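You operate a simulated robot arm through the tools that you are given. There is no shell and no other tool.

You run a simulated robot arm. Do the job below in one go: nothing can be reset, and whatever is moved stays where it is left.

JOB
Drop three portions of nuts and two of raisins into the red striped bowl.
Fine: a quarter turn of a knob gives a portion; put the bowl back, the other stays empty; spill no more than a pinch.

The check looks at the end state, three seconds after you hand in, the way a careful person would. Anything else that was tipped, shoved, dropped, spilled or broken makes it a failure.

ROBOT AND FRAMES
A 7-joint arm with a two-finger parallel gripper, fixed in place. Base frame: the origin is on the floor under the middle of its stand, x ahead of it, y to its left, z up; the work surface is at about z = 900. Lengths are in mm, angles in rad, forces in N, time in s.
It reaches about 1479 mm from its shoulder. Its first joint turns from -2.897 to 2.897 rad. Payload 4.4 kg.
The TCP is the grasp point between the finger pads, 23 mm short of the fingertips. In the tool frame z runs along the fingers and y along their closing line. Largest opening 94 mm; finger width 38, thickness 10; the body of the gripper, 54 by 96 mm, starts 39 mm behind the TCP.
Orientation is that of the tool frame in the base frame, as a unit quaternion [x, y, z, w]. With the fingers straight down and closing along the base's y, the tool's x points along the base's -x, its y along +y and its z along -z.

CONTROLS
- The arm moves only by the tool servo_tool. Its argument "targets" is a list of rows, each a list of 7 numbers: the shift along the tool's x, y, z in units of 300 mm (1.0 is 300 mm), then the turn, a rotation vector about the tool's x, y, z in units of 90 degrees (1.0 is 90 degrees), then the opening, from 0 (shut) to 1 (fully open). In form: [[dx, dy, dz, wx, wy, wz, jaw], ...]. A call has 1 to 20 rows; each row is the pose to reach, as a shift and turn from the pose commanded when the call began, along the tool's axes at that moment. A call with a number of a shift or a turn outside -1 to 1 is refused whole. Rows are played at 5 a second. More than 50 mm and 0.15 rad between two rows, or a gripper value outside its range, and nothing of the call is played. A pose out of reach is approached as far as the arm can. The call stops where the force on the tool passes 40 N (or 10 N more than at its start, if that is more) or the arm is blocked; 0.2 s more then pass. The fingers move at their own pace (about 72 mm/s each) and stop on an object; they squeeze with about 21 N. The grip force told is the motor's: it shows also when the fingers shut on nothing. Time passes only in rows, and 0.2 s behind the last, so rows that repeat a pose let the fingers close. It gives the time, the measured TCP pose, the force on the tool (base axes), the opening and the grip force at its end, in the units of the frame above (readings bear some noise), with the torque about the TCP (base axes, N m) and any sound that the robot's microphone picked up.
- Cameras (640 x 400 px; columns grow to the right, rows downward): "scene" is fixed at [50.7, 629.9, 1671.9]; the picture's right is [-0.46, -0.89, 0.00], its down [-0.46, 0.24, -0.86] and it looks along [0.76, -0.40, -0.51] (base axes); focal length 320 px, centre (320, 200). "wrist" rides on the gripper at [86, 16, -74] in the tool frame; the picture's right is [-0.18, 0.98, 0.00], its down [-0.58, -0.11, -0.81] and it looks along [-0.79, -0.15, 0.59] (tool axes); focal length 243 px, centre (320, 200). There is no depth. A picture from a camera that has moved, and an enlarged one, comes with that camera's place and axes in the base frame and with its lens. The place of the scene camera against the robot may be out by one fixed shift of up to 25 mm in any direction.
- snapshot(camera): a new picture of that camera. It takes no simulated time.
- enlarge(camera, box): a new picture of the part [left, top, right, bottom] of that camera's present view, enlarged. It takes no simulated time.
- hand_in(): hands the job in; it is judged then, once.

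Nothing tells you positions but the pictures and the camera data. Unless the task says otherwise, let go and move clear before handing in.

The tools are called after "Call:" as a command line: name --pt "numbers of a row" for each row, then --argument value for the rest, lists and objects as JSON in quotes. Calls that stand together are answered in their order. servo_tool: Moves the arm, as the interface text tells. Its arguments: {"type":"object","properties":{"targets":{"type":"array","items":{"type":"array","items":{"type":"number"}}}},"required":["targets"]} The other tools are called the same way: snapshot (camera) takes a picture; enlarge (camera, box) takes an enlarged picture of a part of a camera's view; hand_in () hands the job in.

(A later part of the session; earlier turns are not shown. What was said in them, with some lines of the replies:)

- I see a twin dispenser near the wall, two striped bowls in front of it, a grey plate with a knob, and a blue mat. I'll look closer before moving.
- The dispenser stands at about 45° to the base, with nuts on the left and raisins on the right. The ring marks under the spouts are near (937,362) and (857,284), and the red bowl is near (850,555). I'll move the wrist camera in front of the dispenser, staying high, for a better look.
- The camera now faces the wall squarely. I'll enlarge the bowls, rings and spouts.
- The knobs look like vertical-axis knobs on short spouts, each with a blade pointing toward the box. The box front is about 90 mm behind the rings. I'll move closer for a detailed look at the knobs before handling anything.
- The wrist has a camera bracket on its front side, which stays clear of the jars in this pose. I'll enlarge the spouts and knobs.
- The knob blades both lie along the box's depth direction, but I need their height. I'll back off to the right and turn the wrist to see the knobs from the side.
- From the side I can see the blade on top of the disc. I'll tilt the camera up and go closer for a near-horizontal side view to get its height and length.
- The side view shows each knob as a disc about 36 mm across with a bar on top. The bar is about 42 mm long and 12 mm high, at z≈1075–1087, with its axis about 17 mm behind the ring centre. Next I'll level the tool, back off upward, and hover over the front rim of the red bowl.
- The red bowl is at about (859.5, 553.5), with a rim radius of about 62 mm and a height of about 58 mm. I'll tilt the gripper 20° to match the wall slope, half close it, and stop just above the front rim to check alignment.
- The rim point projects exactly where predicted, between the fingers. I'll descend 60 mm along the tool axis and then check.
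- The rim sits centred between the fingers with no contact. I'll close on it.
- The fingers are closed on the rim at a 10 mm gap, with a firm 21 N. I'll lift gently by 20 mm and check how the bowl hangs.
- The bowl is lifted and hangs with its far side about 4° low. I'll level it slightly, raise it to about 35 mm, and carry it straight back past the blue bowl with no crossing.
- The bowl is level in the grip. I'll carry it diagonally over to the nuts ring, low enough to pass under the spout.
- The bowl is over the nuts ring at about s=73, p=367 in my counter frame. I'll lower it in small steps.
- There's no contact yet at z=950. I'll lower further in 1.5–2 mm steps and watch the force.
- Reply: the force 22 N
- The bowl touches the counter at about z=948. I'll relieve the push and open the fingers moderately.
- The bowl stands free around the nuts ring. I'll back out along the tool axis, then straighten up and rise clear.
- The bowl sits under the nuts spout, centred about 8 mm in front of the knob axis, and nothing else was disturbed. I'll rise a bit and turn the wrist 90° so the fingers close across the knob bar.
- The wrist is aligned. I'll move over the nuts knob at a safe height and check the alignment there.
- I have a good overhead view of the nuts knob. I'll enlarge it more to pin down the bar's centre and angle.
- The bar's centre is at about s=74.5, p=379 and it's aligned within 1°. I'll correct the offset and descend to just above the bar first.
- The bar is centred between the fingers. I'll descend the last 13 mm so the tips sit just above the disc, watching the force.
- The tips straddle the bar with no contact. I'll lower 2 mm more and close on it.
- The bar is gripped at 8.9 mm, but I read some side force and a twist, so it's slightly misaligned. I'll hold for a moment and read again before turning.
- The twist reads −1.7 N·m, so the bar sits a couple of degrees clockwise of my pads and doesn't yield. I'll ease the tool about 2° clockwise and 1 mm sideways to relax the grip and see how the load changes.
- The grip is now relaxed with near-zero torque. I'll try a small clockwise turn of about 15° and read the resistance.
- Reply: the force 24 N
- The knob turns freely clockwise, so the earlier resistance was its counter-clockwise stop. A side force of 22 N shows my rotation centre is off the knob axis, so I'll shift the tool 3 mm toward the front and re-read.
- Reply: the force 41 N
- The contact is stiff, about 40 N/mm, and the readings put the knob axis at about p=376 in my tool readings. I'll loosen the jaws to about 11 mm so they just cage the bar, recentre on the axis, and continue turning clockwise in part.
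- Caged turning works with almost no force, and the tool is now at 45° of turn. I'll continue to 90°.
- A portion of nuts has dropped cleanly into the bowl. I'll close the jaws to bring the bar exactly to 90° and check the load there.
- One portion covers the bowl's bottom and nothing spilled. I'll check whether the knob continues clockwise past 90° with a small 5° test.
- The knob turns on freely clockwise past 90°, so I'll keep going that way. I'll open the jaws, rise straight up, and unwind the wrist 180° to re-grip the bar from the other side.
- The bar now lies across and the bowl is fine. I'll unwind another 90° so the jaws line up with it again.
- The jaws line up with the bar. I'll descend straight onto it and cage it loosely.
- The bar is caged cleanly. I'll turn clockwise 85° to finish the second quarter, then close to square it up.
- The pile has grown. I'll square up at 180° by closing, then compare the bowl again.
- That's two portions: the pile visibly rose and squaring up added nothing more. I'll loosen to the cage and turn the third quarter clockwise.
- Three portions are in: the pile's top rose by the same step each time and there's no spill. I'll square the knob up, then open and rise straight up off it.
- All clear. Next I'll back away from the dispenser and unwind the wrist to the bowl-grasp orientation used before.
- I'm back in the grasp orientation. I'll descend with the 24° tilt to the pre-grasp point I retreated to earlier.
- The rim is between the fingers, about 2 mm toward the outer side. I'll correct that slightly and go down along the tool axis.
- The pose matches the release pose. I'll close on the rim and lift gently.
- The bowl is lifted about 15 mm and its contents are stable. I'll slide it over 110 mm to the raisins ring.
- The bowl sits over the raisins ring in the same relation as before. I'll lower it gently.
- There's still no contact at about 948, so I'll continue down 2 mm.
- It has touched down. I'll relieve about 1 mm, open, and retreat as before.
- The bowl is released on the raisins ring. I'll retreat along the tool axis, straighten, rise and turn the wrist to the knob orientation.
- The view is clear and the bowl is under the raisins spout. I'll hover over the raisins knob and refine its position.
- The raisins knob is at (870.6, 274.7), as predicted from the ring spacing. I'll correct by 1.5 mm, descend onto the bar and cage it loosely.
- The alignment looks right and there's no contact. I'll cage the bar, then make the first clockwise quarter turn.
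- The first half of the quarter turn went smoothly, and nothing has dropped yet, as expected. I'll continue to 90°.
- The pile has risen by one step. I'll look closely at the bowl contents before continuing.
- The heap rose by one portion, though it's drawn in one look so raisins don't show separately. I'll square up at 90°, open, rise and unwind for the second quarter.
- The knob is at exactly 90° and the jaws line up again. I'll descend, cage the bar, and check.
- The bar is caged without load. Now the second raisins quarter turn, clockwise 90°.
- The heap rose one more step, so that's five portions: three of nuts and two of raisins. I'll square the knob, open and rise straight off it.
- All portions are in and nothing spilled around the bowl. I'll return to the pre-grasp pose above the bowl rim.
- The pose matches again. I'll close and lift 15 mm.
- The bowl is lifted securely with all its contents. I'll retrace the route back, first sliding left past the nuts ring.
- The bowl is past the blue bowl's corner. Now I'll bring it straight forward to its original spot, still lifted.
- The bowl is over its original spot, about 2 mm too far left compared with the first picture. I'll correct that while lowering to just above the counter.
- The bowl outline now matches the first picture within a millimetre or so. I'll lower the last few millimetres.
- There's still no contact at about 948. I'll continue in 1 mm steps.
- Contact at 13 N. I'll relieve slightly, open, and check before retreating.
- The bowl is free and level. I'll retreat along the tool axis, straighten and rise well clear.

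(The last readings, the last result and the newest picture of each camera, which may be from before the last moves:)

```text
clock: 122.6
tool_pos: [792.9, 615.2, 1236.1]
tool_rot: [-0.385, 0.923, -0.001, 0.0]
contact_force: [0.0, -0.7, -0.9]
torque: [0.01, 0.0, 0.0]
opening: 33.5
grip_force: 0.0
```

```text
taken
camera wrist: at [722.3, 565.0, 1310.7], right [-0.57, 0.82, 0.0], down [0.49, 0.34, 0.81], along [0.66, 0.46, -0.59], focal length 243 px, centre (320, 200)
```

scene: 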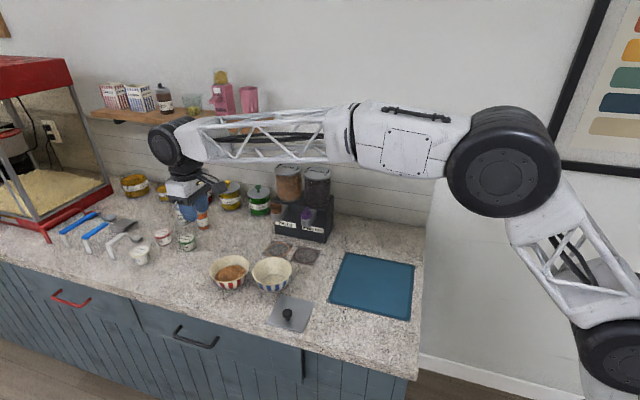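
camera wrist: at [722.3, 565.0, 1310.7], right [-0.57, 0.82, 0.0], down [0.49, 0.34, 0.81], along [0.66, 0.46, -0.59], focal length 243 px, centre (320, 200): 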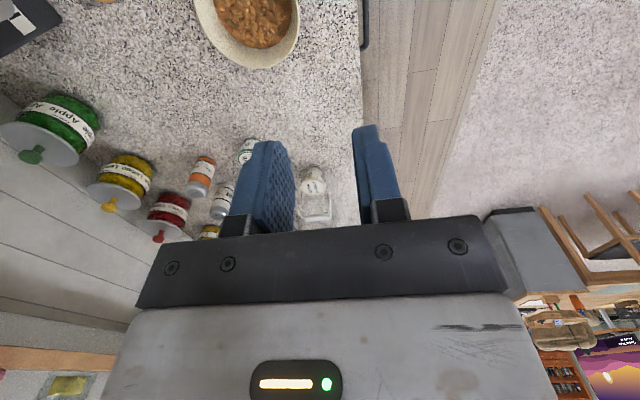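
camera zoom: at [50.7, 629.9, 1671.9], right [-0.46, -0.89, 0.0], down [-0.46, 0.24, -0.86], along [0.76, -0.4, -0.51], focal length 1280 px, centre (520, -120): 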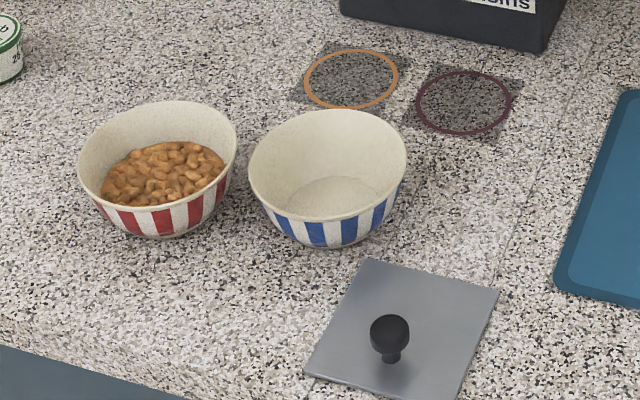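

The red bowl is back within about 2 mm of its starting place, and the blue bowl is empty and unmoved. I'll check the contents and the counter for spills before handing in.

Call:
enlarge --camera "wrist" --box '[190, 0, 310, 75]'

Call:
enlarge --camera "scene" --box '[250, 190, 340, 270]'

Call:
enlarge --camera "scene" --box '[200, 245, 260, 295]'

```text
5.33 times, centred on (250, 38) of wrist
camera zoom: at [722.3, 565.0, 1310.7], right [-0.57, 0.82, 0.0], down [0.49, 0.34, 0.81], along [0.66, 0.46, -0.59], focal length 1294 px, centre (693, 1067)
```

zoom: 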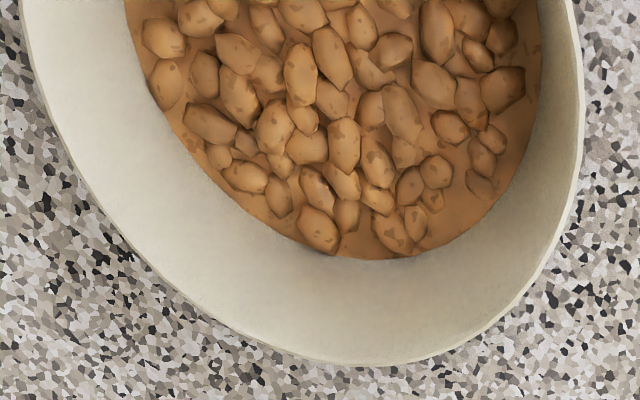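

```text
5.00 times, centred on (295, 230) of scene
camera zoom: at [50.7, 629.9, 1671.9], right [-0.46, -0.89, 0.0], down [-0.46, 0.24, -0.86], along [0.76, -0.4, -0.51], focal length 1600 px, centre (445, 50)
```

zoom: 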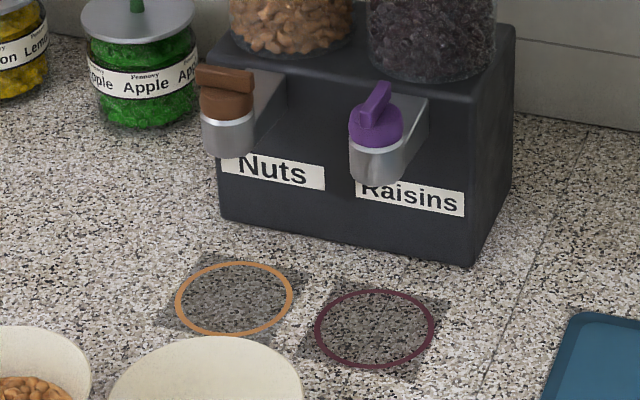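

```text
8.00 times, centred on (230, 270) of scene
camera zoom: at [50.7, 629.9, 1671.9], right [-0.46, -0.89, 0.0], down [-0.46, 0.24, -0.86], along [0.76, -0.4, -0.51], focal length 2560 px, centre (1040, -360)
```

zoom: 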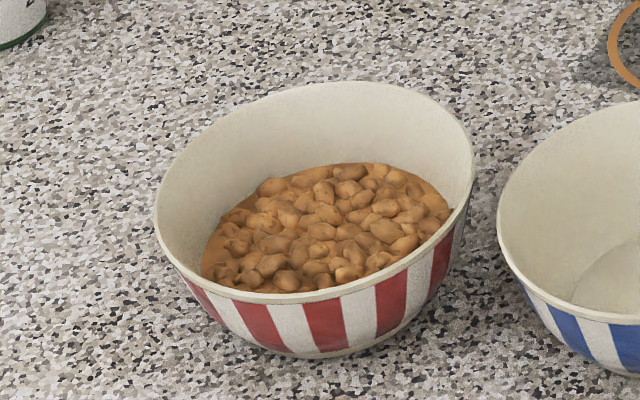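

The check is clean: there are no stray pieces around the rings, spouts or bowls. The heap rose in five steps (three nuts, two raisins), and the arm is clear with open jaws. I'm handing in.

Call:
hand_in

```text
The job is handed in.
```

I've handed the job in. The red striped bowl got three portions of nuts and two of raisins. It's back within about 2 mm of where it started.

- **Portions:** I turned the nuts knob three clockwise quarter turns and the raisins knob two. The heap in the bowl rose one step with each turn.
- **Raisins not visible:** the whole heap is drawn as nuts, so no raisins show in the pictures. I counted the raisin portions from the two rises while the bowl was under the raisins spout.
- **Spills and other items:** I saw no stray pieces on the counter. The blue bowl is empty and unmoved, and everything else looks as it was.
- **Knobs:** they no longer point the way they did at the start. The nuts knob is three quarter turns round and the raisins knob two.

The hand-in only confirmed it was received; I don't have a result yet.
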